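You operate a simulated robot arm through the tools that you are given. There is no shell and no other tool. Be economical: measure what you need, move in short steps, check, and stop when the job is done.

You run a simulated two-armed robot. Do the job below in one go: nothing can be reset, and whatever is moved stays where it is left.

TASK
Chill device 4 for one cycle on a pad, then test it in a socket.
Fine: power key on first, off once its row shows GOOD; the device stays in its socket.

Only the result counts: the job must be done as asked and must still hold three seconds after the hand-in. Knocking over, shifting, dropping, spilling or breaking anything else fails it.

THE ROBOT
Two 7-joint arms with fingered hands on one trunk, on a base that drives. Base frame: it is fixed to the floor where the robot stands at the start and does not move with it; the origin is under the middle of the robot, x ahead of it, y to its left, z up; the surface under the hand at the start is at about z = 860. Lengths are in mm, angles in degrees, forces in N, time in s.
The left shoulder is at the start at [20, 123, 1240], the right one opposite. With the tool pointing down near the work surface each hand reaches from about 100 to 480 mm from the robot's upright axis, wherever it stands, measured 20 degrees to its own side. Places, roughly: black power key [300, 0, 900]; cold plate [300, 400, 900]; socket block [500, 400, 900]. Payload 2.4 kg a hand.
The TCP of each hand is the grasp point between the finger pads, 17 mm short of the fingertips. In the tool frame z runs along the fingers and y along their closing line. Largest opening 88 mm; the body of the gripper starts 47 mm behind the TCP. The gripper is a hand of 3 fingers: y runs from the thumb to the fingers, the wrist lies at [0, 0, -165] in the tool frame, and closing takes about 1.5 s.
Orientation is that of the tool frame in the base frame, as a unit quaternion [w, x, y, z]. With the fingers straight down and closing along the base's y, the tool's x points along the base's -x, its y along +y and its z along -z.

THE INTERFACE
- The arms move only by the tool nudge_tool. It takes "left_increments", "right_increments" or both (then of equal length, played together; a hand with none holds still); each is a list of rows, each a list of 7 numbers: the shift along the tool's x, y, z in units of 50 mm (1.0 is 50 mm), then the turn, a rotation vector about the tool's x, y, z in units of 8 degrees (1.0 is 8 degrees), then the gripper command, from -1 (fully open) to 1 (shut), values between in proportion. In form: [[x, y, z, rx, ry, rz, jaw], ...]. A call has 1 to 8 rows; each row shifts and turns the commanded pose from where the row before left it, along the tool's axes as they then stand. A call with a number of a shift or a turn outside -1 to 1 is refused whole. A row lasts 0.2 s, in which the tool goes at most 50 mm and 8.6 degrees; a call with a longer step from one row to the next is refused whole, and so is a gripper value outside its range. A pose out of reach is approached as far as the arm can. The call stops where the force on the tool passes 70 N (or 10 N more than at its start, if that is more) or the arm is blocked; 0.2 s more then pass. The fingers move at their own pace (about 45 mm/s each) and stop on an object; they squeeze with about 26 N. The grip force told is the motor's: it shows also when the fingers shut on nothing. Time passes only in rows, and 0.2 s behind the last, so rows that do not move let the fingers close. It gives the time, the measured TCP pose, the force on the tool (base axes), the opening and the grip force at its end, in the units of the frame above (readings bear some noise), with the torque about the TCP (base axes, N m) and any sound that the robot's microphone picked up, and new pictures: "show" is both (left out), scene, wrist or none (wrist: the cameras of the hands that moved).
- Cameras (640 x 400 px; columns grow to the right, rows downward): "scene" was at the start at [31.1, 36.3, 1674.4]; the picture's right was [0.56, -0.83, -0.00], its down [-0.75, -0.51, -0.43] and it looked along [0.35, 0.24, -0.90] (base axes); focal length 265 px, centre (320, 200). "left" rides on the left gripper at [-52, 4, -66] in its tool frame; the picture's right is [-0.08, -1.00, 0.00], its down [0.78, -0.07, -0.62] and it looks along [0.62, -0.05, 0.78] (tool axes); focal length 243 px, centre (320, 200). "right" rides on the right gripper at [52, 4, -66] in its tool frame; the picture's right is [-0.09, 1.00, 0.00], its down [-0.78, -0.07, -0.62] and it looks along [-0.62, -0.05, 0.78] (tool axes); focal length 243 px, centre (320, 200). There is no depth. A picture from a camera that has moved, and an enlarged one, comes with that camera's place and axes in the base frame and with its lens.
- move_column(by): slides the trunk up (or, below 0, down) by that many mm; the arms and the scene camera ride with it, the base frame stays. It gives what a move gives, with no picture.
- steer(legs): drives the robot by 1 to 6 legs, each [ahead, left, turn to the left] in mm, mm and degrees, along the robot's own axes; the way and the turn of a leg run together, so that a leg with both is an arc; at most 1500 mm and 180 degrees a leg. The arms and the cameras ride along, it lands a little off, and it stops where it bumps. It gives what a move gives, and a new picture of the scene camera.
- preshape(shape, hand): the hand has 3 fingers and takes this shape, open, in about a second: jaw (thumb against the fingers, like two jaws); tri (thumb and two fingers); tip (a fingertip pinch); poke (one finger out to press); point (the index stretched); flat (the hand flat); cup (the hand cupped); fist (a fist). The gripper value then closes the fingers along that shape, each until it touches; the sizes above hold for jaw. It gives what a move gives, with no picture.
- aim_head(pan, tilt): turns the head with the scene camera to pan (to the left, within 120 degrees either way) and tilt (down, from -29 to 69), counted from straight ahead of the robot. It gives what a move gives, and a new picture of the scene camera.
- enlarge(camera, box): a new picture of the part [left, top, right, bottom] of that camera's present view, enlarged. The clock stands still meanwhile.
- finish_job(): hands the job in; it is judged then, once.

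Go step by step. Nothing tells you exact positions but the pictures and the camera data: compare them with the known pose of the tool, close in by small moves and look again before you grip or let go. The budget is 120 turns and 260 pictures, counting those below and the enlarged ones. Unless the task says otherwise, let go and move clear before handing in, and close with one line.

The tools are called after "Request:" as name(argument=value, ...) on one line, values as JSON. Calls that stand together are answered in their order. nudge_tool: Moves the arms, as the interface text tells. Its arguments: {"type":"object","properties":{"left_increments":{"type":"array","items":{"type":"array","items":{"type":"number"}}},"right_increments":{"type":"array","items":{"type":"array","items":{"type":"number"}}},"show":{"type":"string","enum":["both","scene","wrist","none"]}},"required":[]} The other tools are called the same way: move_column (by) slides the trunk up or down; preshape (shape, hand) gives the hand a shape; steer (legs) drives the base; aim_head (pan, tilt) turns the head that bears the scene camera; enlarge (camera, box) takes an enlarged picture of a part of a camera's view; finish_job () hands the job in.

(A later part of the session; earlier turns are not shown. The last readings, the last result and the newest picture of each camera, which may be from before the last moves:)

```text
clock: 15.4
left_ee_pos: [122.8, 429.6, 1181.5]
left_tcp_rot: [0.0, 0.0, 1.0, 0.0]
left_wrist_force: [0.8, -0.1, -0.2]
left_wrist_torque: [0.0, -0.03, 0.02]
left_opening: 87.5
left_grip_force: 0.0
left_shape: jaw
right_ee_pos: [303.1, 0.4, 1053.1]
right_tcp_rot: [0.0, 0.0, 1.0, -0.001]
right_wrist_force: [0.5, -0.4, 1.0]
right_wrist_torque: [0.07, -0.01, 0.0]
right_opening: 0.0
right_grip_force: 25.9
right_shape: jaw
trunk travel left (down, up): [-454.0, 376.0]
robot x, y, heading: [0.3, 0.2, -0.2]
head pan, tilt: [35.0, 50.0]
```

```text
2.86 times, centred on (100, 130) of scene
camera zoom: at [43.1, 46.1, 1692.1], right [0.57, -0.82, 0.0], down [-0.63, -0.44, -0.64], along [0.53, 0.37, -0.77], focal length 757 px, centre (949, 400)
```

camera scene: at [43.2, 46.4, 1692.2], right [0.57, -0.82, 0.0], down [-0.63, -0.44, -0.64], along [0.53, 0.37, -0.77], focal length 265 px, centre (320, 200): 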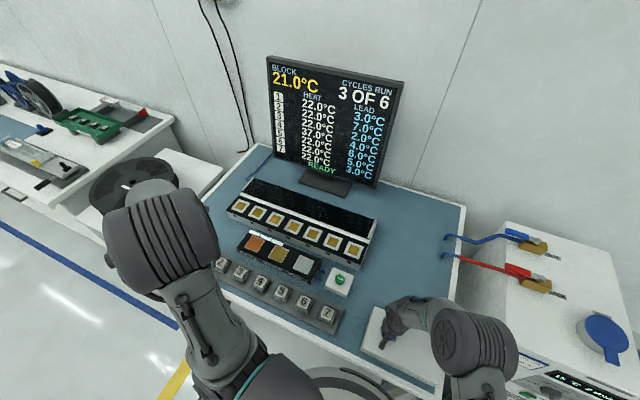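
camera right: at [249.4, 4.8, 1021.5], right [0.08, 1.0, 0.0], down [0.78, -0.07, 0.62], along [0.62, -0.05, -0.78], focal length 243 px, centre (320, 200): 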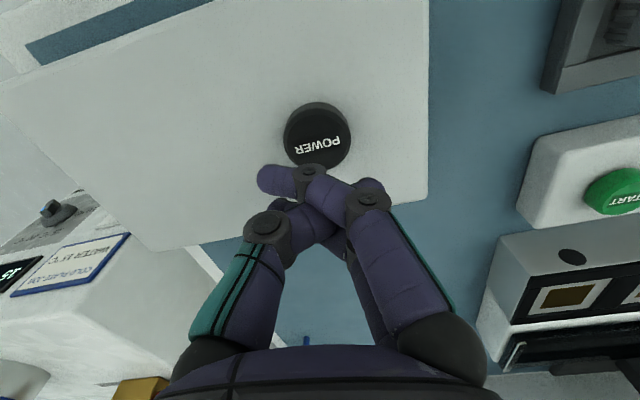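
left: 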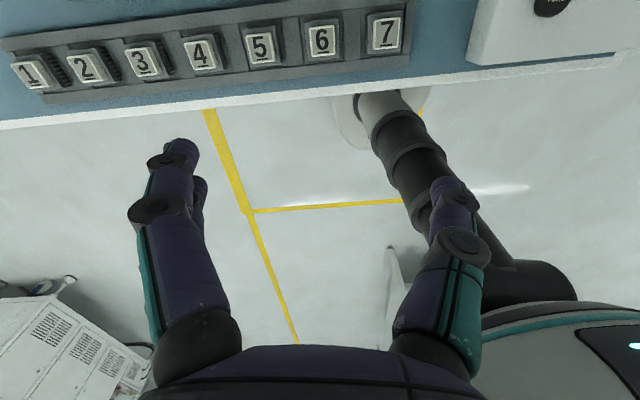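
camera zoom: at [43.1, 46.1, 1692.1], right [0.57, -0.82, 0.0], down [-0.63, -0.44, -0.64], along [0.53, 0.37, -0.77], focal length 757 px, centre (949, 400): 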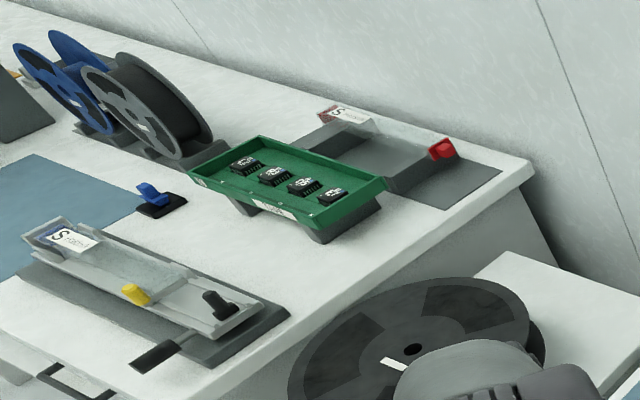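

Device 4 must likely be chilled to a particular temperature, so the pad matters. I check the screen again and read the remaining small labels.

Request:
aim_head(pan=-10, tilt=50)

Request:
enlarge(camera="scene", box=[320, 140, 480, 300])

Request:
enlarge(camera="scene", box=[0, 60, 240, 260])

```text
clock: 16.5
left_ee_pos: [124.3, 430.7, 1181.2]
left_tcp_rot: [0.0, 0.0, 1.0, 0.0]
left_wrist_force: [-0.3, -0.7, 0.2]
left_wrist_torque: [-0.05, 0.01, 0.03]
left_opening: 88.1
left_grip_force: 0.1
left_shape: jaw
right_ee_pos: [302.0, -0.4, 1050.4]
right_tcp_rot: [-0.001, -0.001, 1.0, 0.0]
right_wrist_force: [0.2, 0.4, 0.2]
right_wrist_torque: [-0.03, 0.01, 0.01]
right_opening: 0.0
right_grip_force: 25.7
right_shape: jaw
trunk travel left (down, up): [-454.0, 376.0]
robot x, y, heading: [-1.7, 2.5, -0.3]
head pan, tilt: [-10.0, 50.0]
camera scene: at [56.4, -11.3, 1692.1], right [-0.17, -0.98, 0.0], down [-0.75, 0.13, -0.64], along [0.63, -0.11, -0.77], focal length 265 px, centre (320, 200)
```

scene: 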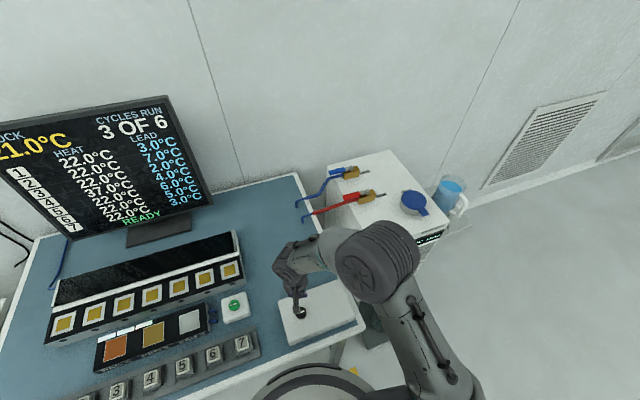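

```text
2.50 times, centred on (400, 220) of scene
camera zoom: at [56.4, -11.3, 1692.1], right [-0.17, -0.98, 0.0], down [-0.75, 0.13, -0.64], along [0.63, -0.11, -0.77], focal length 662 px, centre (120, 150)
```

zoom: 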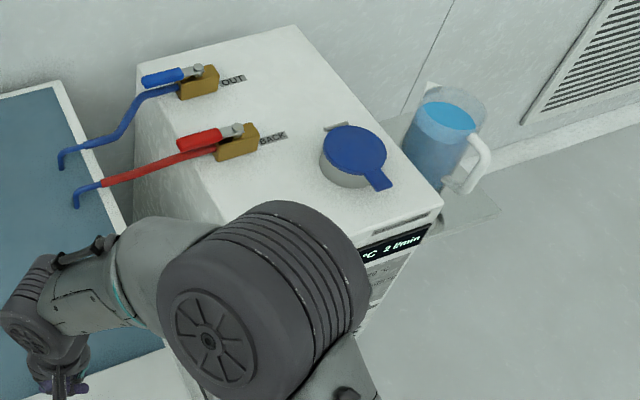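

```text
2.00 times, centred on (120, 160) of scene
camera zoom: at [56.4, -11.3, 1692.1], right [-0.17, -0.98, 0.0], down [-0.75, 0.13, -0.64], along [0.63, -0.11, -0.77], focal length 530 px, centre (720, 280)
```

zoom: 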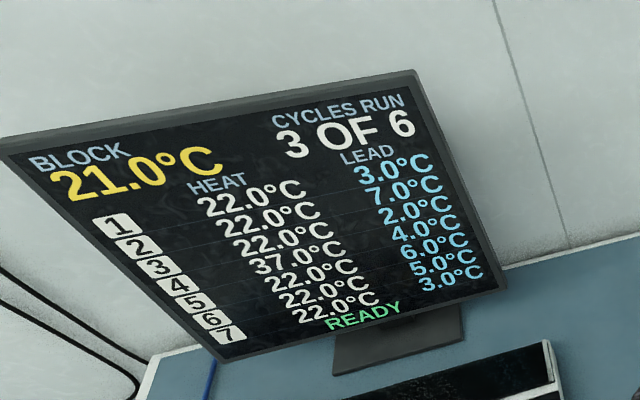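

Nothing more to read there. I tuck the right arm away and then drive left along the bench, turning 11° to square up with it.

Request:
nudge_tool(right_increments=[[0, 0, -0.95, 0, 0, 0, -1], [0, 0, -0.95, 0, 0, 0, -1], [0, 0, -0.95, 0, 0, 0, -1], [0.5, -0.8, 0, 0, 0, 0, -1], [0.5, -0.8, 0, 0, 0, 0, -1], [0.5, -0.8, 0, 0, 0, 0, -1], [0.5, -0.8, 0, 0, 0, 0, -1], [0.5, -0.8, 0, 0, 0, 0, -1]], show="none")

Request:
steer(legs=[[0, 240, 0], [0, 0, 11]])

Request:
aim_head(pan=5, tilt=55)

```text
clock: 18.3
left_ee_pos: [121.8, 428.6, 1181.3]
left_tcp_rot: [0.0, 0.0, 1.0, 0.0]
left_wrist_force: [-0.2, 0.0, 0.4]
left_wrist_torque: [0.0, 0.02, 0.04]
left_opening: 88.0
left_grip_force: 0.1
left_shape: jaw
right_ee_pos: [177.1, -202.5, 1195.6]
right_tcp_rot: [0.002, 0.0, 1.0, -0.001]
right_wrist_force: [-1.4, -0.5, 0.0]
right_wrist_torque: [-0.01, 0.01, -0.01]
right_opening: 87.9
right_grip_force: 0.1
right_shape: jaw
trunk travel left (down, up): [-454.0, 376.0]
robot x, y, heading: [-3.1, -1.7, 0.1]
head pan, tilt: [-10.0, 50.0]
```

```text
clock: 20.8
left_ee_pos: [39.2, 684.9, 1181.2]
left_tcp_rot: [0.0, -0.096, 0.995, 0.001]
left_wrist_force: [0.3, -0.9, -0.5]
left_wrist_torque: [-0.02, 0.02, 0.01]
left_opening: 87.9
left_grip_force: 0.1
left_shape: jaw
right_ee_pos: [213.7, 76.9, 1196.1]
right_tcp_rot: [0.0, -0.096, 0.995, 0.0]
right_wrist_force: [0.4, 0.1, -0.7]
right_wrist_torque: [0.0, -0.02, -0.03]
right_opening: 88.0
right_grip_force: 0.0
right_shape: jaw
trunk travel left (down, up): [-454.0, 376.0]
robot x, y, heading: [0.2, 236.1, 11.0]
head pan, tilt: [-10.0, 50.0]
camera scene: at [57.9, 238.4, 1692.1], right [0.02, -1.0, 0.0], down [-0.77, -0.01, -0.64], along [0.64, 0.01, -0.77], focal length 265 px, centre (320, 200)
```

scene: 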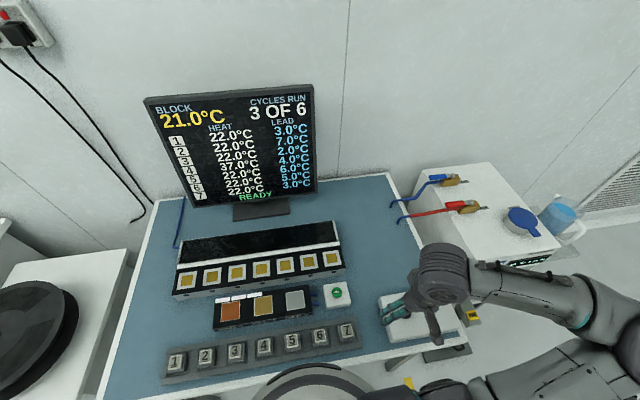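

```text
clock: 21.6
left_ee_pos: [40.4, 685.4, 1180.0]
left_tcp_rot: [0.0, -0.096, 0.995, 0.0]
left_wrist_force: [-1.1, 0.3, -0.4]
left_wrist_torque: [0.02, 0.03, 0.02]
left_opening: 87.7
left_grip_force: 0.1
left_shape: jaw
right_ee_pos: [212.7, 76.3, 1196.3]
right_tcp_rot: [0.001, -0.096, 0.995, 0.0]
right_wrist_force: [0.6, 0.6, -0.2]
right_wrist_torque: [-0.03, 0.0, 0.02]
right_opening: 88.0
right_grip_force: 0.1
right_shape: jaw
trunk travel left (down, up): [-454.0, 376.0]
robot x, y, heading: [-2.7, 245.0, 11.1]
head pan, tilt: [5.0, 55.0]
camera scene: at [50.2, 257.0, 1685.6], right [0.27, -0.96, 0.0], down [-0.79, -0.22, -0.57], along [0.55, 0.16, -0.82], focal length 265 px, centre (320, 200)
```

scene: 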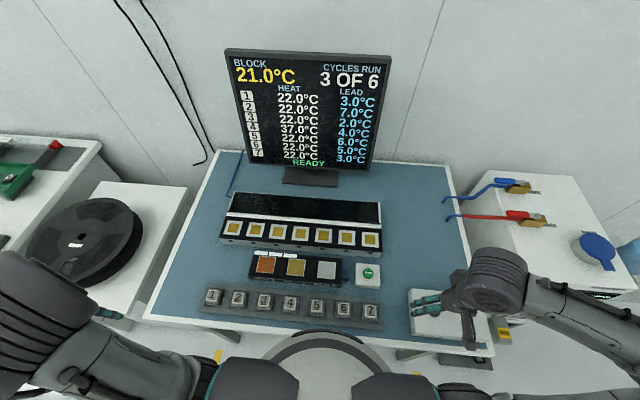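

The bench is now square to the robot, with device 4 at about (209, 395). I bring the left hand above it to look from close up.

Request:
nudge_tool(left_increments=[[-0.28, -0.79, 0.2, 0, 0, 0, -1], [-0.28, -0.79, 0.2, 0, 0, 0, -1], [-0.28, -0.79, 0.2, 0, 0, 0, -1], [-0.28, -0.79, 0.2, 0, 0, 0, -1], [-0.28, -0.79, 0.2, 0, 0, 0, -1], [-0.28, -0.79, 0.2, 0, 0, 0, -1], [-0.28, -0.79, 0.2, 0, 0, 0, -1], [-0.26, -0.79, 0.2, 0, 0, 0, -1]], show="both")

```text
clock: 23.4
left_ee_pos: [214.4, 394.8, 1104.7]
left_tcp_rot: [0.0, -0.096, 0.995, 0.0]
left_wrist_force: [0.9, -0.3, -0.7]
left_wrist_torque: [0.01, -0.02, -0.02]
left_opening: 87.8
left_grip_force: 0.1
left_shape: jaw
left hand out of reach, approached as far as the arm can: row 5
right_ee_pos: [213.5, 75.4, 1195.5]
right_tcp_rot: [0.001, -0.096, 0.995, 0.0]
right_wrist_force: [-0.4, 0.7, -0.6]
right_wrist_torque: [-0.01, 0.0, -0.02]
right_opening: 88.3
right_grip_force: 0.2
right_shape: jaw
trunk travel left (down, up): [-454.0, 376.0]
robot x, y, heading: [0.9, 238.1, 11.2]
head pan, tilt: [5.0, 55.0]
camera scene: at [50.5, 256.6, 1685.6], right [0.28, -0.96, 0.0], down [-0.79, -0.23, -0.57], along [0.55, 0.16, -0.82], focal length 265 px, centre (320, 200)
camera left: at [264.0, 410.2, 1170.4], right [0.27, -0.96, 0.0], down [-0.75, -0.21, 0.62], along [-0.6, -0.17, -0.78], focal length 243 px, centre (320, 200)
```

scene: 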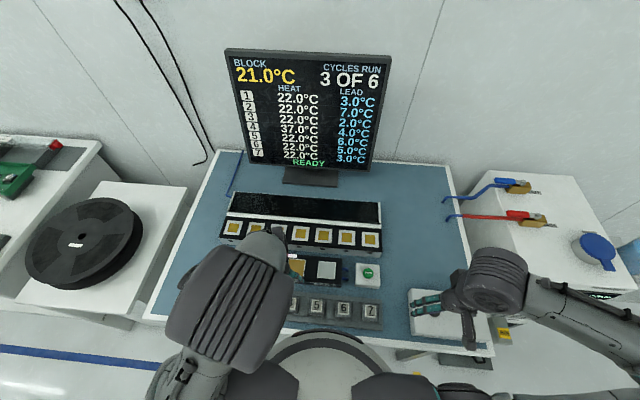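
left: 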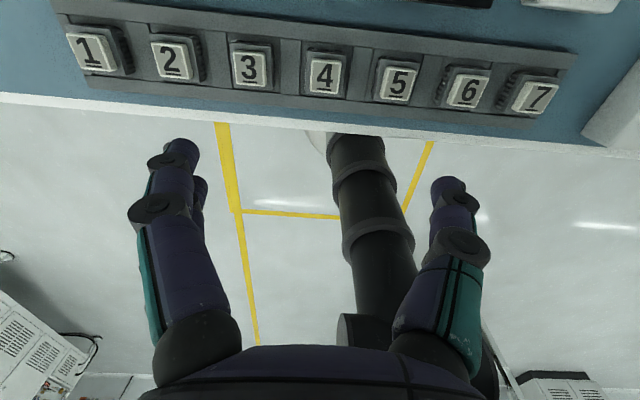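

Request:
nudge_tool(left_increments=[[0, -0.05, 0.9, 0, 0, 0, -1], [0, 0, 0.9, 0, 0, 0, -1]], show="wrist")

Request:
enlarge(camera="left", box=[220, 50, 420, 190])

```text
clock: 24.0
left_ee_pos: [212.2, 395.1, 1012.8]
left_tcp_rot: [0.0, -0.096, 0.995, 0.0]
left_wrist_force: [-0.4, 0.0, 1.0]
left_wrist_torque: [-0.02, 0.03, -0.03]
left_opening: 87.9
left_grip_force: 0.0
left_shape: jaw
right_ee_pos: [214.5, 75.2, 1196.8]
right_tcp_rot: [0.0, -0.096, 0.995, 0.001]
right_wrist_force: [-0.3, -0.2, 0.6]
right_wrist_torque: [0.0, -0.02, -0.01]
right_opening: 88.1
right_grip_force: 0.1
right_shape: jaw
trunk travel left (down, up): [-454.0, 376.0]
robot x, y, heading: [0.7, 240.8, 10.9]
head pan, tilt: [5.0, 55.0]
camera left: at [263.3, 410.0, 1080.0], right [0.27, -0.96, 0.0], down [-0.75, -0.21, 0.62], along [-0.6, -0.17, -0.78], focal length 243 px, centre (320, 200)
```

left: 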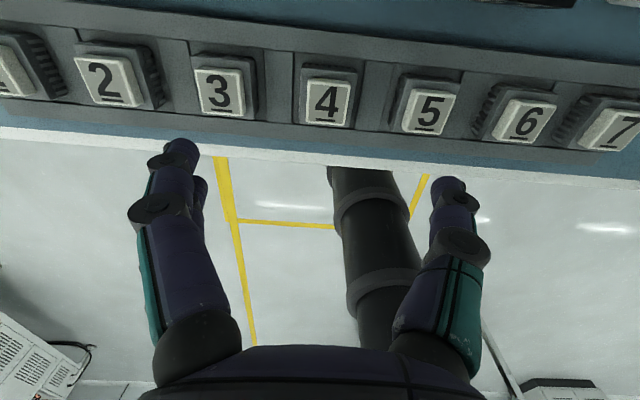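

```text
2.86 times, centred on (320, 120) of left
camera zoom: at [263.3, 410.0, 1080.0], right [0.27, -0.96, 0.0], down [-0.75, -0.21, 0.62], along [-0.6, -0.17, -0.78], focal length 693 px, centre (320, 429)
```

zoom: 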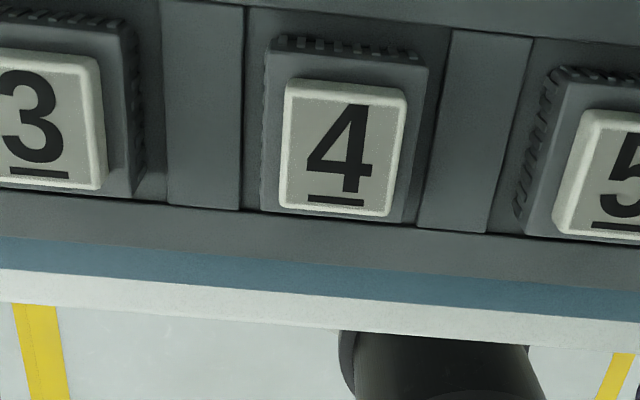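

Device 4 is a cap of about 28 mm on a finned base of about 40 mm, at about (217, 391). I narrow the opening to about 62 mm to stay clear of the neighbours and go lower.

Request:
nudge_tool(left_increments=[[-0.08, -0.08, 0.5, 0, 0, 0, -0.4], [0, 0, 0.5, 0, 0, 0, -0.4], [0, 0, 0, 0, 0, 0, -0.4]], show="both")

Request:
enlarge(camera="left", box=[180, 60, 460, 260])

Request:
enlarge(camera="scene", box=[230, 250, 350, 340])

```text
clock: 24.8
left_ee_pos: [217.7, 391.3, 962.9]
left_tcp_rot: [0.0, -0.096, 0.995, 0.0]
left_wrist_force: [-0.9, 0.0, 0.2]
left_wrist_torque: [0.01, 0.02, 0.02]
left_opening: 62.0
left_grip_force: 0.1
left_shape: jaw
right_ee_pos: [213.4, 75.6, 1195.3]
right_tcp_rot: [0.001, -0.096, 0.995, -0.001]
right_wrist_force: [0.7, 0.5, -0.2]
right_wrist_torque: [0.0, -0.01, -0.02]
right_opening: 87.9
right_grip_force: 0.1
right_shape: jaw
trunk travel left (down, up): [-454.0, 376.0]
robot x, y, heading: [-1.0, 242.8, 10.8]
head pan, tilt: [5.0, 55.0]
camera scene: at [50.4, 256.9, 1685.6], right [0.28, -0.96, 0.0], down [-0.79, -0.23, -0.57], along [0.55, 0.16, -0.82], focal length 265 px, centre (320, 200)
camera left: at [268.5, 406.2, 1030.0], right [0.27, -0.96, 0.0], down [-0.75, -0.21, 0.62], along [-0.6, -0.17, -0.78], focal length 243 px, centre (320, 200)
```

scene: 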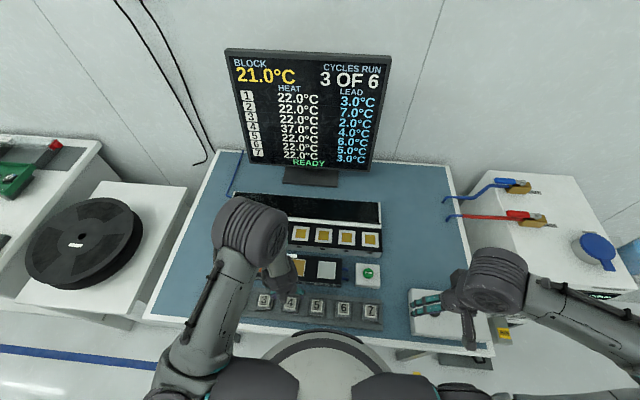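
left: 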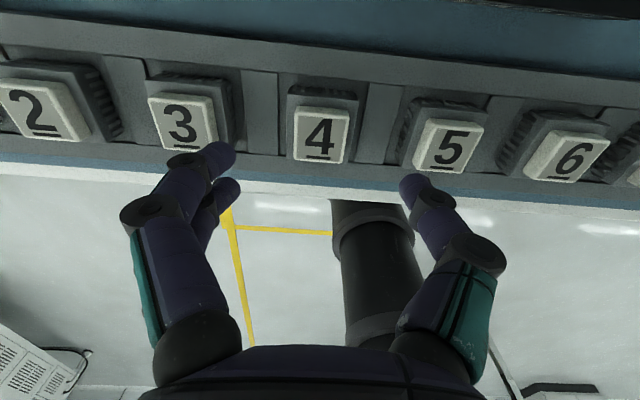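

```text
2.00 times, centred on (320, 160) of left
camera zoom: at [268.5, 406.2, 1030.0], right [0.27, -0.96, 0.0], down [-0.75, -0.21, 0.62], along [-0.6, -0.17, -0.78], focal length 485 px, centre (320, 280)
```

zoom: 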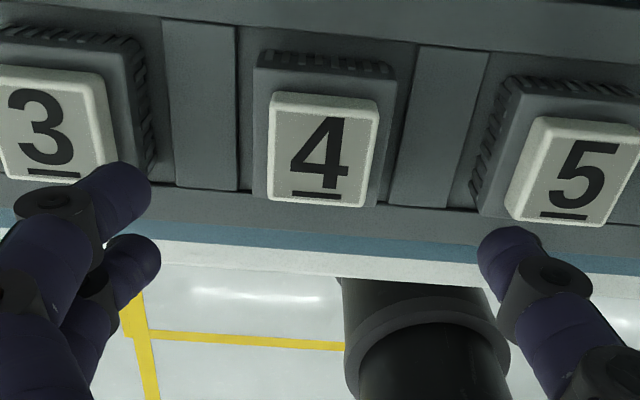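

```text
4.44 times, centred on (290, 295) of scene
camera zoom: at [50.4, 256.9, 1685.6], right [0.28, -0.96, 0.0], down [-0.79, -0.23, -0.57], along [0.55, 0.16, -0.82], focal length 1178 px, centre (453, -222)
```

zoom: 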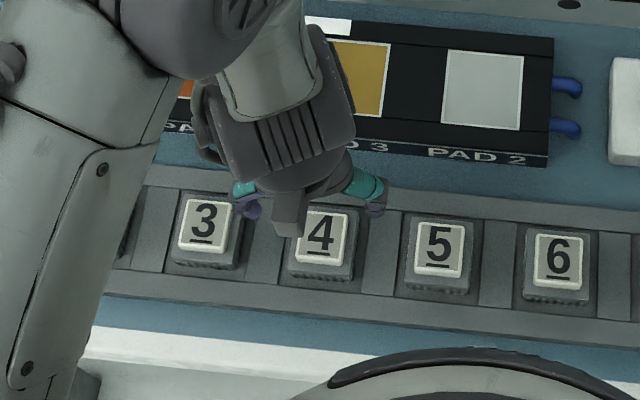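

The lateral alignment looks good. I lower to about cap-top level and check again.

Request:
nudge_tool(left_increments=[[0, 0, 0.5, 0, 0, 0, -0.4], [0, 0, 0.3, 0, 0, 0, -0.4]], show="wrist")

Request:
enlarge(camera="left", box=[200, 80, 440, 250])

```text
clock: 25.4
left_ee_pos: [217.0, 391.3, 923.6]
left_tcp_rot: [0.0, -0.096, 0.995, 0.0]
left_wrist_force: [-0.4, 0.7, 0.3]
left_wrist_torque: [-0.01, -0.04, 0.0]
left_opening: 61.7
left_grip_force: 0.1
left_shape: jaw
right_ee_pos: [213.2, 75.2, 1196.3]
right_tcp_rot: [0.0, -0.096, 0.995, 0.0]
right_wrist_force: [0.5, -0.5, 0.1]
right_wrist_torque: [0.02, -0.03, 0.02]
right_opening: 88.1
right_grip_force: 0.1
right_shape: jaw
trunk travel left (down, up): [-454.0, 376.0]
robot x, y, heading: [0.7, 241.0, 10.9]
head pan, tilt: [5.0, 55.0]
camera left: at [268.4, 406.3, 989.0], right [0.27, -0.96, 0.0], down [-0.75, -0.21, 0.62], along [-0.6, -0.17, -0.78], focal length 243 px, centre (320, 200)
```

left: 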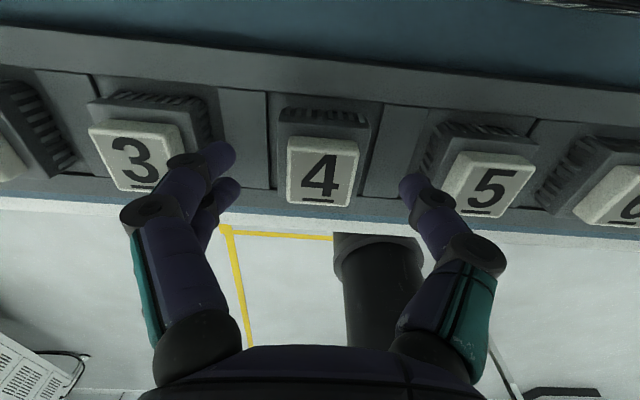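

```text
2.35 times, centred on (320, 165) of left
camera zoom: at [268.4, 406.3, 989.0], right [0.27, -0.96, 0.0], down [-0.75, -0.21, 0.62], along [-0.6, -0.17, -0.78], focal length 571 px, centre (320, 282)
```

zoom: 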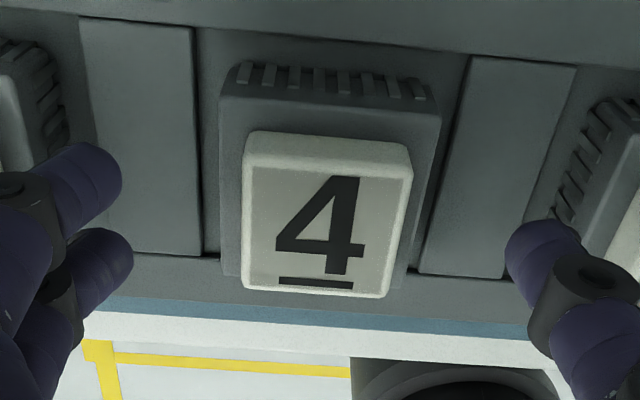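

Request:
nudge_tool(left_increments=[[-0.02, 0, 0.2, 0, 0, 0, -0.4], [0, 0, 0.2, 0, 0, 0, -0.4]], show="wrist")

Request:
enlarge(camera="scene", box=[240, 260, 340, 330])

Request:
enlarge(camera="left", box=[200, 80, 440, 250])

```text
clock: 26.0
left_ee_pos: [218.8, 391.3, 903.4]
left_tcp_rot: [0.0, -0.096, 0.995, 0.0]
left_wrist_force: [0.5, 0.1, 0.4]
left_wrist_torque: [0.02, -0.01, 0.03]
left_opening: 61.9
left_grip_force: 0.0
left_shape: jaw
right_ee_pos: [212.2, 75.0, 1194.8]
right_tcp_rot: [0.0, -0.096, 0.995, 0.001]
right_wrist_force: [-0.2, -0.2, -0.4]
right_wrist_torque: [0.0, 0.02, 0.02]
right_opening: 87.8
right_grip_force: 0.1
right_shape: jaw
trunk travel left (down, up): [-454.0, 376.0]
robot x, y, heading: [0.0, 241.4, 11.0]
head pan, tilt: [5.0, 55.0]
camera left: at [269.2, 406.0, 969.3], right [0.27, -0.96, 0.0], down [-0.75, -0.21, 0.62], along [-0.6, -0.17, -0.78], focal length 243 px, centre (320, 200)
```

left: 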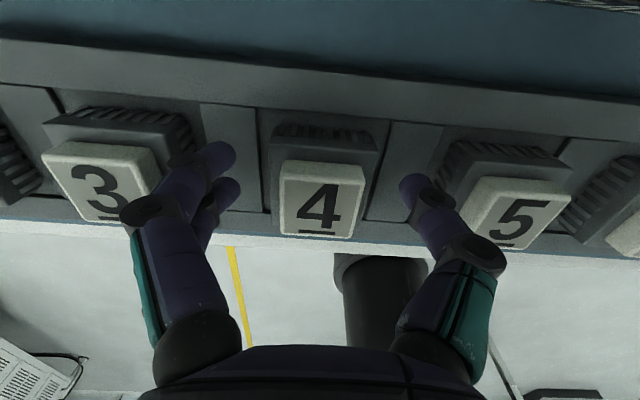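

```text
5.71 times, centred on (290, 295) of scene
camera zoom: at [50.5, 257.1, 1685.6], right [0.28, -0.96, 0.0], down [-0.79, -0.23, -0.57], along [0.55, 0.16, -0.82], focal length 1514 px, centre (491, -343)
```

zoom: 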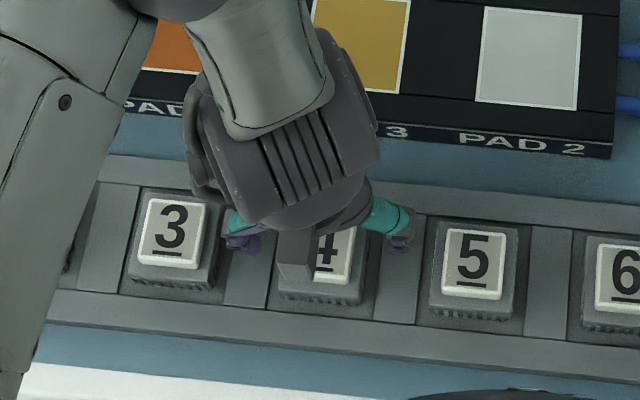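

```text
2.35 times, centred on (320, 165) of left
camera zoom: at [269.2, 406.0, 969.3], right [0.27, -0.96, 0.0], down [-0.75, -0.21, 0.62], along [-0.6, -0.17, -0.78], focal length 571 px, centre (320, 282)
```

zoom: 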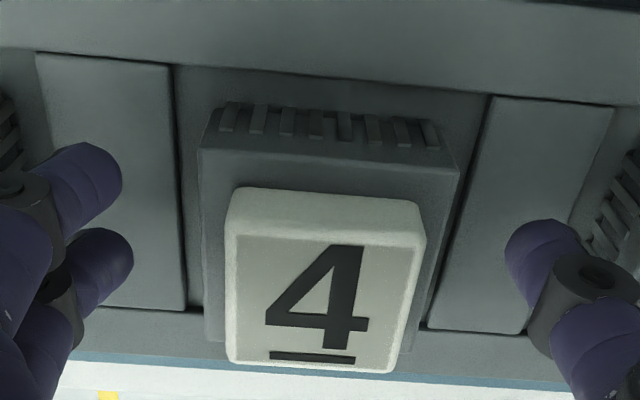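

Cap top is at about z 908 and well centred. I go a few mm lower, watching the force, then close.

Request:
nudge_tool(left_increments=[[0, 0, 0.1, 0, 0, 0, -0.4], [0, 0, 0.08, 0, 0, 0, -0.4]], show="none")

Request:
enlarge(camera="left", box=[180, 80, 460, 280])

```text
clock: 26.6
left_ee_pos: [218.2, 390.6, 893.2]
left_tcp_rot: [0.0, -0.096, 0.995, 0.0]
left_wrist_force: [0.5, 1.0, -1.1]
left_wrist_torque: [-0.02, 0.04, -0.01]
left_opening: 62.0
left_grip_force: 0.1
left_shape: jaw
right_ee_pos: [213.3, 75.0, 1195.9]
right_tcp_rot: [0.0, -0.096, 0.995, 0.0]
right_wrist_force: [-0.4, -0.2, -1.3]
right_wrist_torque: [0.01, 0.02, 0.03]
right_opening: 88.0
right_grip_force: 0.2
right_shape: jaw
trunk travel left (down, up): [-454.0, 376.0]
robot x, y, heading: [-1.0, 239.2, 11.0]
head pan, tilt: [5.0, 55.0]
```

```text
2.00 times, centred on (320, 180) of left
camera zoom: at [269.1, 406.6, 959.7], right [0.27, -0.96, 0.0], down [-0.75, -0.21, 0.62], along [-0.6, -0.17, -0.78], focal length 485 px, centre (320, 240)
```

zoom: 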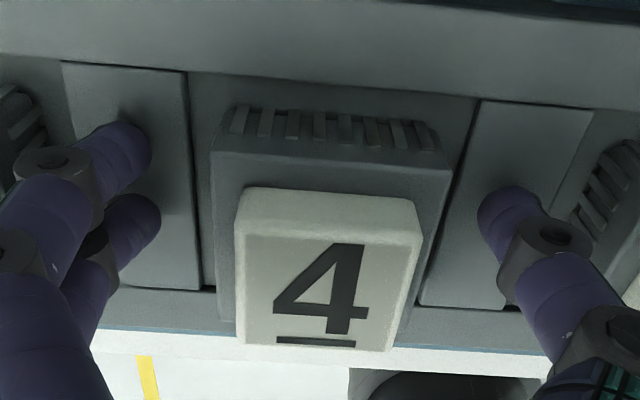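

No contact yet and the tips are just above the dividers. I close on the device.

Request:
nudge_tool(left_increments=[[0, 0, 0, 0, 0, 0, 1], [0, 0, 0, 0, 0, 0, 1], [0, 0, 0, 0, 0, 0, 1], [0, 0, 0, 0, 0, 0, 1], [0, 0, 0, 0, 0, 0, 1]], show="wrist")

Request:
enlarge(camera="left", box=[180, 80, 460, 280])

```text
clock: 27.8
left_ee_pos: [218.8, 391.2, 894.4]
left_tcp_rot: [0.0, -0.096, 0.995, 0.0]
left_wrist_force: [0.4, 0.0, 0.1]
left_wrist_torque: [0.01, 0.03, -0.03]
left_opening: 35.7
left_grip_force: 25.7
left_shape: jaw
right_ee_pos: [213.4, 76.5, 1196.4]
right_tcp_rot: [0.0, -0.096, 0.995, 0.0]
right_wrist_force: [-0.6, 0.4, 0.6]
right_wrist_torque: [-0.02, 0.04, 0.02]
right_opening: 88.0
right_grip_force: 0.1
right_shape: jaw
trunk travel left (down, up): [-454.0, 376.0]
robot x, y, heading: [1.2, 237.7, 10.8]
head pan, tilt: [5.0, 55.0]
camera left: at [269.2, 406.6, 959.8], right [0.27, -0.96, 0.0], down [-0.75, -0.21, 0.62], along [-0.6, -0.17, -0.78], focal length 243 px, centre (320, 200)
```

left: 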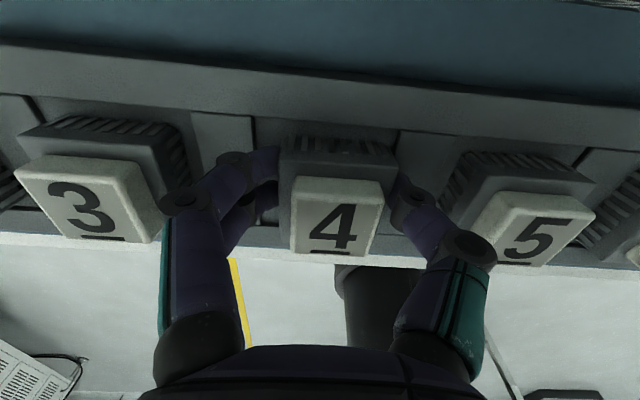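

```text
2.00 times, centred on (320, 180) of left
camera zoom: at [269.2, 406.6, 959.8], right [0.27, -0.96, 0.0], down [-0.75, -0.21, 0.62], along [-0.6, -0.17, -0.78], focal length 485 px, centre (320, 240)
```

zoom: 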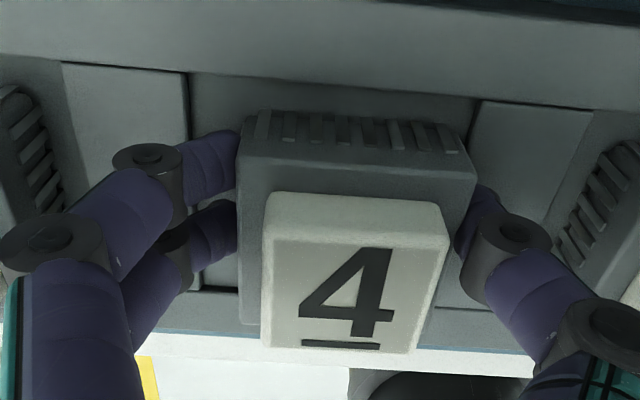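

It's gripped at 36 mm on the base. I lift it straight up.

Request:
nudge_tool(left_increments=[[0, 0, -0.3, 0, 0, 0, 1], [0, 0, -0.5, 0, 0, 0, 1], [0, 0, -0.8, 0, 0, 0, 1]], show="both")

Request:
enlarge(camera="scene", box=[220, 220, 400, 340])

Request:
enlarge(camera="left", box=[180, 80, 460, 280])

```text
clock: 28.6
left_ee_pos: [221.0, 391.0, 975.7]
left_tcp_rot: [-0.001, -0.096, 0.995, 0.0]
left_wrist_force: [0.6, -0.5, 0.2]
left_wrist_torque: [0.02, 0.0, 0.02]
left_opening: 35.7
left_grip_force: 25.7
left_shape: jaw
right_ee_pos: [212.5, 75.2, 1196.1]
right_tcp_rot: [0.001, -0.096, 0.995, 0.0]
right_wrist_force: [0.0, 0.3, 0.8]
right_wrist_torque: [-0.02, -0.01, -0.02]
right_opening: 87.7
right_grip_force: 0.0
right_shape: jaw
trunk travel left (down, up): [-454.0, 376.0]
robot x, y, heading: [-3.2, 239.6, 10.9]
head pan, tilt: [5.0, 55.0]
camera scene: at [49.7, 256.3, 1685.6], right [0.28, -0.96, 0.0], down [-0.79, -0.23, -0.57], along [0.55, 0.16, -0.82], focal length 265 px, centre (320, 200)
camera left: at [270.3, 406.5, 1041.7], right [0.27, -0.96, 0.0], down [-0.75, -0.21, 0.62], along [-0.6, -0.17, -0.78], focal length 243 px, centre (320, 200)
```

scene: 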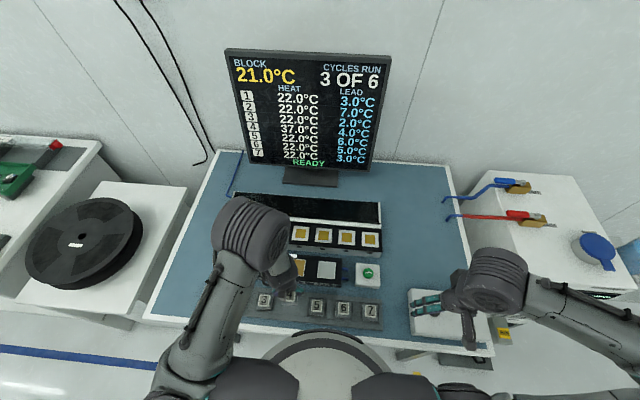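
left: 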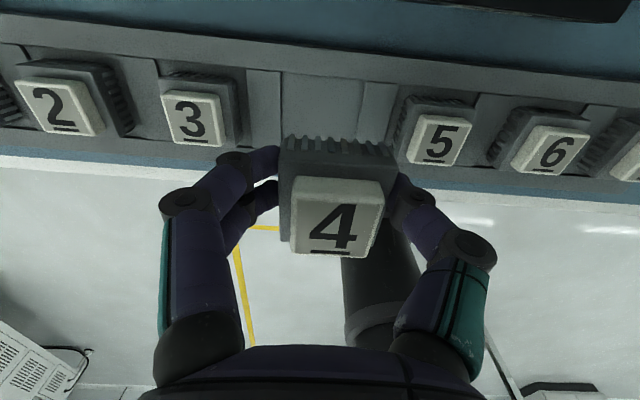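

```text
3.33 times, centred on (310, 280) of scene
camera zoom: at [49.7, 256.3, 1685.6], right [0.28, -0.96, 0.0], down [-0.79, -0.23, -0.57], along [0.55, 0.16, -0.82], focal length 883 px, centre (353, -67)
```

zoom: 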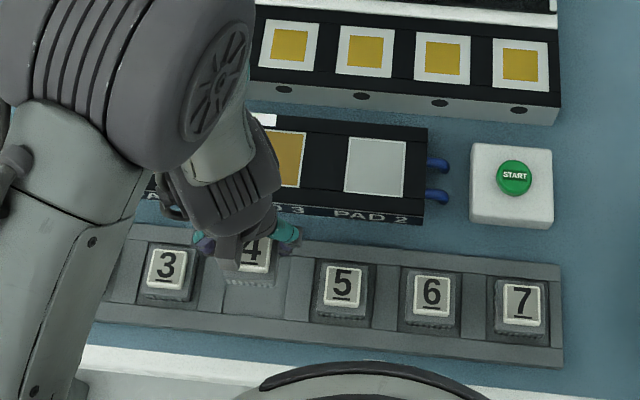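

```text
2.00 times, centred on (320, 180) of left
camera zoom: at [270.3, 406.5, 1041.7], right [0.27, -0.96, 0.0], down [-0.75, -0.21, 0.62], along [-0.6, -0.17, -0.78], focal length 485 px, centre (320, 240)
```

zoom: 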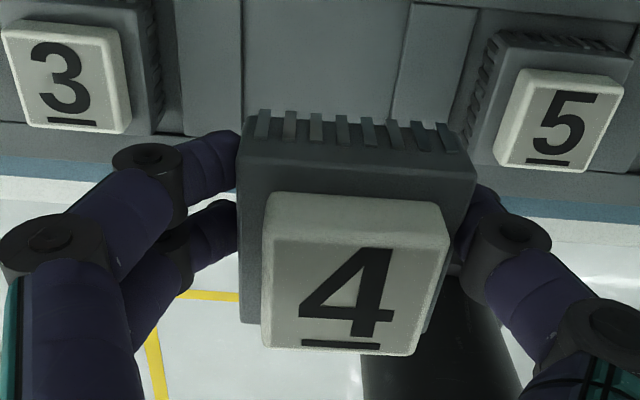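

The device is in hand. I go up and over the cold plate, stopping between PAD 3 and PAD 2, to locate the pads with the wrist camera.

Request:
nudge_tool(left_increments=[[0, 0, -0.9, 0, 0, 0, 1], [-0.85, -0.4, 0, 0, 0, 0, 1], [-0.85, -0.4, 0, 0, 0, 0, 1], [-0.85, -0.4, 0, 0, 0, 0, 1]], show="both")

Request:
enlarge(camera="left", box=[160, 0, 480, 200])

```text
clock: 29.6
left_ee_pos: [358.2, 358.0, 1019.2]
left_tcp_rot: [-0.002, -0.096, 0.995, 0.0]
left_wrist_force: [0.6, 0.0, 0.2]
left_wrist_torque: [0.0, -0.01, 0.01]
left_opening: 35.3
left_grip_force: 25.8
left_shape: jaw
right_ee_pos: [213.3, 74.9, 1195.3]
right_tcp_rot: [-0.001, -0.095, 0.995, 0.0]
right_wrist_force: [-0.4, 0.1, 0.3]
right_wrist_torque: [-0.03, 0.01, -0.04]
right_opening: 87.8
right_grip_force: 0.1
right_shape: jaw
trunk travel left (down, up): [-454.0, 376.0]
robot x, y, heading: [-0.5, 241.4, 10.9]
head pan, tilt: [5.0, 55.0]
camera scene: at [51.7, 257.2, 1685.5], right [0.28, -0.96, 0.0], down [-0.79, -0.23, -0.57], along [0.55, 0.16, -0.82], focal length 265 px, centre (320, 200)
camera left: at [408.7, 373.1, 1084.6], right [0.27, -0.96, 0.0], down [-0.75, -0.22, 0.62], along [-0.6, -0.17, -0.78], focal length 243 px, centre (320, 200)
```

scene: 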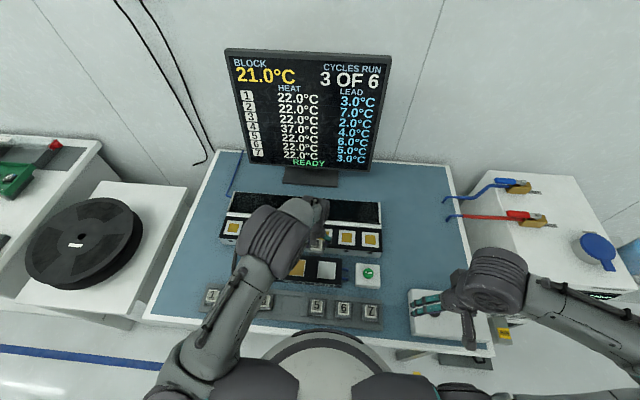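
left: 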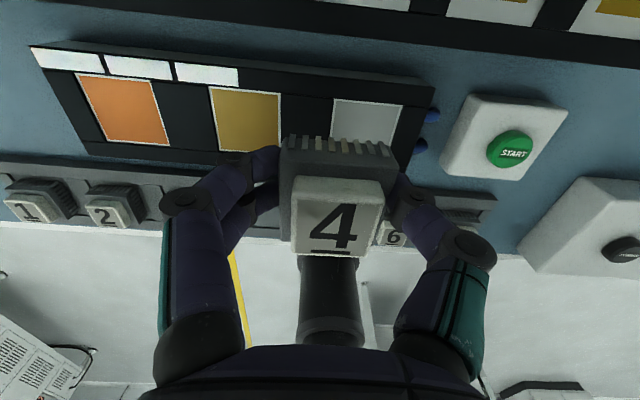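

```text
2.00 times, centred on (320, 100) of left
camera zoom: at [408.7, 373.1, 1084.6], right [0.27, -0.96, 0.0], down [-0.75, -0.22, 0.62], along [-0.6, -0.17, -0.78], focal length 485 px, centre (320, 400)
```

zoom: 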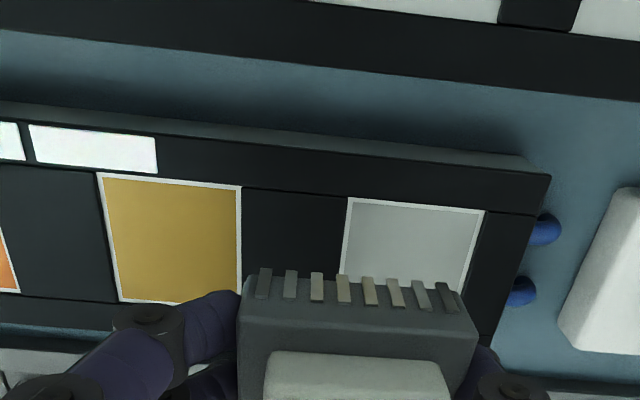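

The pads are about 55 mm square and spaced about 96 mm, so a 36 mm device has room. I move over PAD 2 and descend part-way to check height and alignment, watching whether the screen reacts.

Request:
nudge_tool(left_increments=[[0.63, -0.7, 0, 0, 0, 0, 1], [0, 0, 0.9, 0, 0, 0, 1], [0, 0, 0.7, 0, 0, 0, 1]], show="both")

Request:
enlarge(camera="left", box=[200, 60, 440, 260])

Request:
enlarge(camera="scene", box=[240, 220, 400, 320])

```text
clock: 30.4
left_ee_pos: [331.8, 315.8, 936.9]
left_tcp_rot: [0.0, -0.096, 0.995, 0.0]
left_wrist_force: [0.3, 0.8, -0.4]
left_wrist_torque: [-0.01, 0.02, 0.0]
left_opening: 35.2
left_grip_force: 25.6
left_shape: jaw
right_ee_pos: [213.0, 76.0, 1195.7]
right_tcp_rot: [-0.001, -0.095, 0.995, -0.001]
right_wrist_force: [0.2, 0.3, 0.5]
right_wrist_torque: [-0.02, 0.04, 0.02]
right_opening: 88.0
right_grip_force: 0.1
right_shape: jaw
trunk travel left (down, up): [-454.0, 376.0]
robot x, y, heading: [1.3, 238.4, 11.1]
head pan, tilt: [5.0, 55.0]
camera scene: at [50.4, 256.7, 1685.6], right [0.28, -0.96, 0.0], down [-0.79, -0.23, -0.57], along [0.55, 0.16, -0.82], focal length 265 px, centre (320, 200)
camera left: at [382.2, 331.2, 1003.1], right [0.27, -0.96, 0.0], down [-0.75, -0.21, 0.62], along [-0.6, -0.17, -0.78], focal length 243 px, centre (320, 200)
```

scene: 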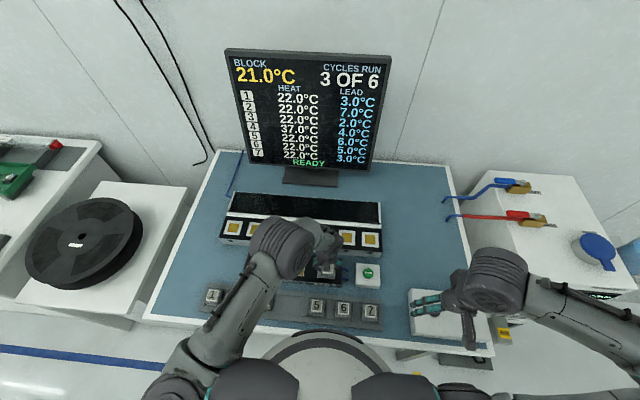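
left: 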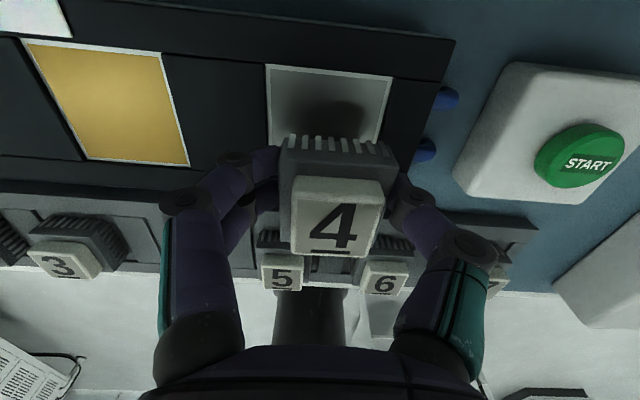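

```text
2.00 times, centred on (320, 160) of left
camera zoom: at [382.2, 331.2, 1003.1], right [0.27, -0.96, 0.0], down [-0.75, -0.21, 0.62], along [-0.6, -0.17, -0.78], focal length 485 px, centre (320, 280)
```

zoom: 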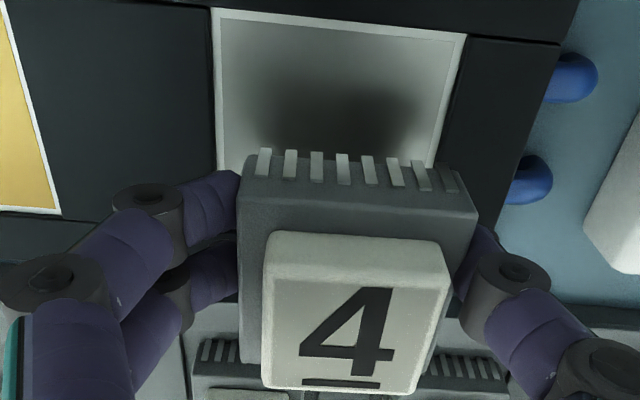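

```text
4.00 times, centred on (320, 270) of scene
camera zoom: at [50.4, 256.7, 1685.6], right [0.28, -0.96, 0.0], down [-0.79, -0.23, -0.57], along [0.55, 0.16, -0.82], focal length 1060 px, centre (320, -80)
```

zoom: 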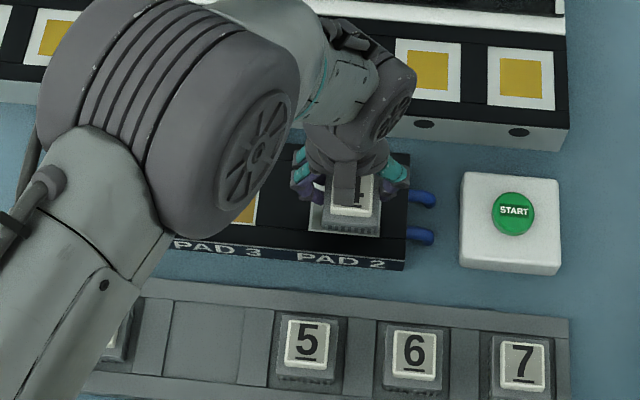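

PAD 2's top is at z≈891 and the device sits over its middle. I lower it in small steps until it touches.

Request:
nudge_tool(left_increments=[[0, 0, 0.3, 0, 0, 0, 1], [0, 0, 0.1, 0, 0, 0, 1], [0, 0, 0.06, 0, 0, 0, 1]], show="none")

Request:
enlarge(camera="scene", box=[300, 250, 350, 290])

```text
clock: 31.2
left_ee_pos: [332.0, 318.4, 914.3]
left_tcp_rot: [-0.001, -0.095, 0.995, 0.0]
left_wrist_force: [0.2, 1.0, -0.7]
left_wrist_torque: [0.01, -0.01, 0.04]
left_opening: 35.2
left_grip_force: 26.2
left_shape: jaw
right_ee_pos: [213.0, 75.3, 1195.0]
right_tcp_rot: [0.0, -0.096, 0.995, 0.0]
right_wrist_force: [0.3, 0.3, 1.1]
right_wrist_torque: [-0.02, -0.01, 0.02]
right_opening: 87.9
right_grip_force: 0.0
right_shape: jaw
trunk travel left (down, up): [-454.0, 376.0]
robot x, y, heading: [2.6, 236.1, 10.9]
head pan, tilt: [5.0, 55.0]
```

```text
10.00 times, centred on (325, 270) of scene
camera zoom: at [50.5, 257.0, 1685.6], right [0.28, -0.96, 0.0], down [-0.79, -0.23, -0.57], along [0.55, 0.16, -0.82], focal length 2650 px, centre (270, -500)
```

zoom: 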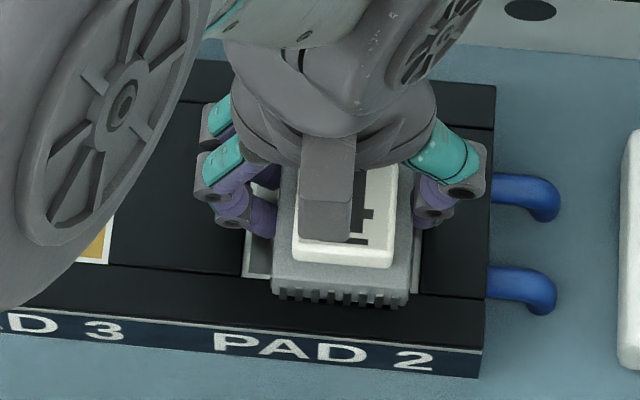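

The scene view shows the device overhanging PAD 2's front edge by about 11 mm. I lift slightly and shift it ahead by 14 mm before lowering.

Request:
nudge_tool(left_increments=[[0, 0, -0.1, 0, 0, 0, 1], [-0.28, 0.05, 0, 0, 0, 0, 1], [0, 0, 0.08, 0, 0, 0, 1]], show="wrist")

Request:
enlarge(camera="scene", box=[300, 250, 350, 290])

Request:
enlarge(camera="left", box=[200, 60, 440, 260])

```text
clock: 32.0
left_ee_pos: [344.5, 323.4, 917.6]
left_tcp_rot: [0.0, -0.096, 0.995, 0.001]
left_wrist_force: [-0.1, 0.2, -1.0]
left_wrist_torque: [0.0, 0.02, 0.0]
left_opening: 35.5
left_grip_force: 25.4
left_shape: jaw
right_ee_pos: [212.5, 76.3, 1195.6]
right_tcp_rot: [0.0, -0.095, 0.995, 0.0]
right_wrist_force: [-0.1, -1.1, 0.0]
right_wrist_torque: [0.0, 0.02, 0.0]
right_opening: 87.9
right_grip_force: 0.2
right_shape: jaw
trunk travel left (down, up): [-454.0, 376.0]
robot x, y, heading: [1.5, 239.5, 11.0]
head pan, tilt: [5.0, 55.0]
camera left: at [395.0, 338.4, 982.6], right [0.27, -0.96, 0.0], down [-0.75, -0.21, 0.62], along [-0.6, -0.17, -0.78], focal length 243 px, centre (320, 200)
```

left: 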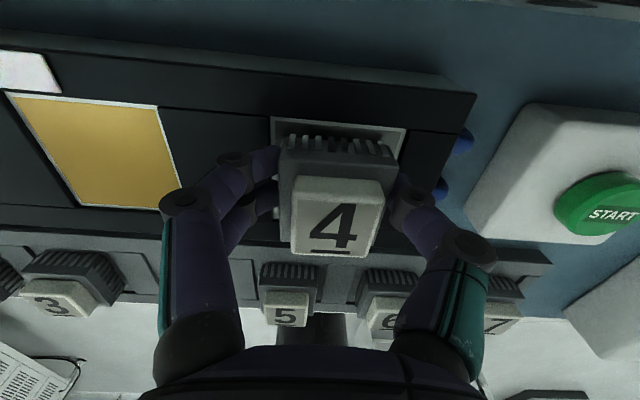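

```text
10.00 times, centred on (325, 270) of scene
camera zoom: at [50.4, 256.9, 1685.6], right [0.28, -0.96, 0.0], down [-0.79, -0.23, -0.57], along [0.55, 0.16, -0.82], focal length 2650 px, centre (270, -500)
```

zoom: 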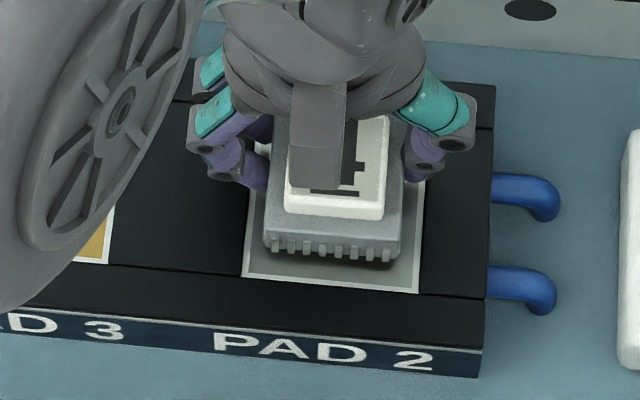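

```text
2.00 times, centred on (320, 160) of left
camera zoom: at [395.0, 338.4, 982.6], right [0.27, -0.96, 0.0], down [-0.75, -0.21, 0.62], along [-0.6, -0.17, -0.78], focal length 485 px, centre (320, 280)
```

zoom: 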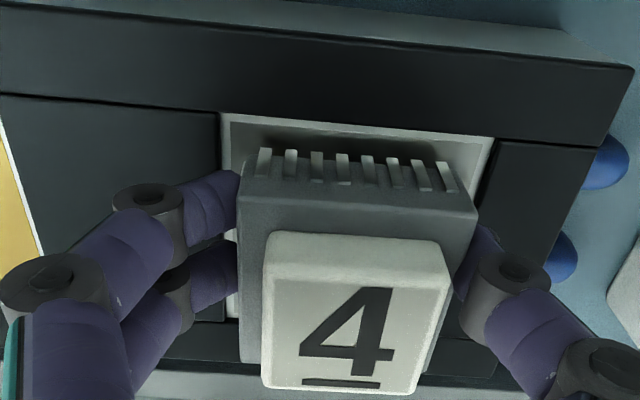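

The device is now over the middle of the pad. I lower in fine steps to contact.

Request:
nudge_tool(left_increments=[[0, 0, 0.06, 0, 0, 0, 1], [0, 0, 0.06, 0, 0, 0, 1], [0, 0, 0.04, 0, 0, 0, 1]], show="none")

Request:
enlarge(camera="scene", box=[220, 40, 400, 180])

```text
clock: 32.8
left_ee_pos: [344.4, 322.4, 910.6]
left_tcp_rot: [0.003, -0.095, 0.995, 0.0]
left_wrist_force: [-0.1, 1.9, 19.6]
left_wrist_torque: [-0.12, 0.01, 0.0]
left_opening: 35.2
left_grip_force: 25.6
left_shape: jaw
right_ee_pos: [212.6, 75.7, 1196.0]
right_tcp_rot: [0.001, -0.096, 0.995, 0.0]
right_wrist_force: [0.8, -0.3, -0.6]
right_wrist_torque: [-0.02, 0.04, 0.02]
right_opening: 88.2
right_grip_force: 0.1
right_shape: jaw
trunk travel left (down, up): [-454.0, 376.0]
robot x, y, heading: [-3.1, 237.5, 11.2]
head pan, tilt: [5.0, 55.0]
```

```text
2.86 times, centred on (310, 110) of scene
camera zoom: at [48.8, 256.9, 1685.9], right [0.28, -0.96, 0.0], down [-0.79, -0.23, -0.57], along [0.55, 0.16, -0.82], focal length 757 px, centre (349, 457)
```

zoom: 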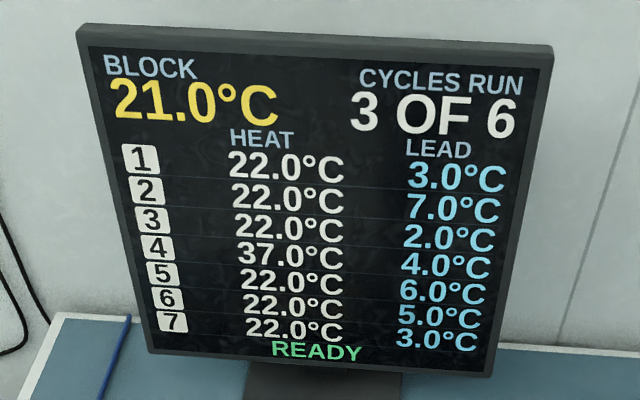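

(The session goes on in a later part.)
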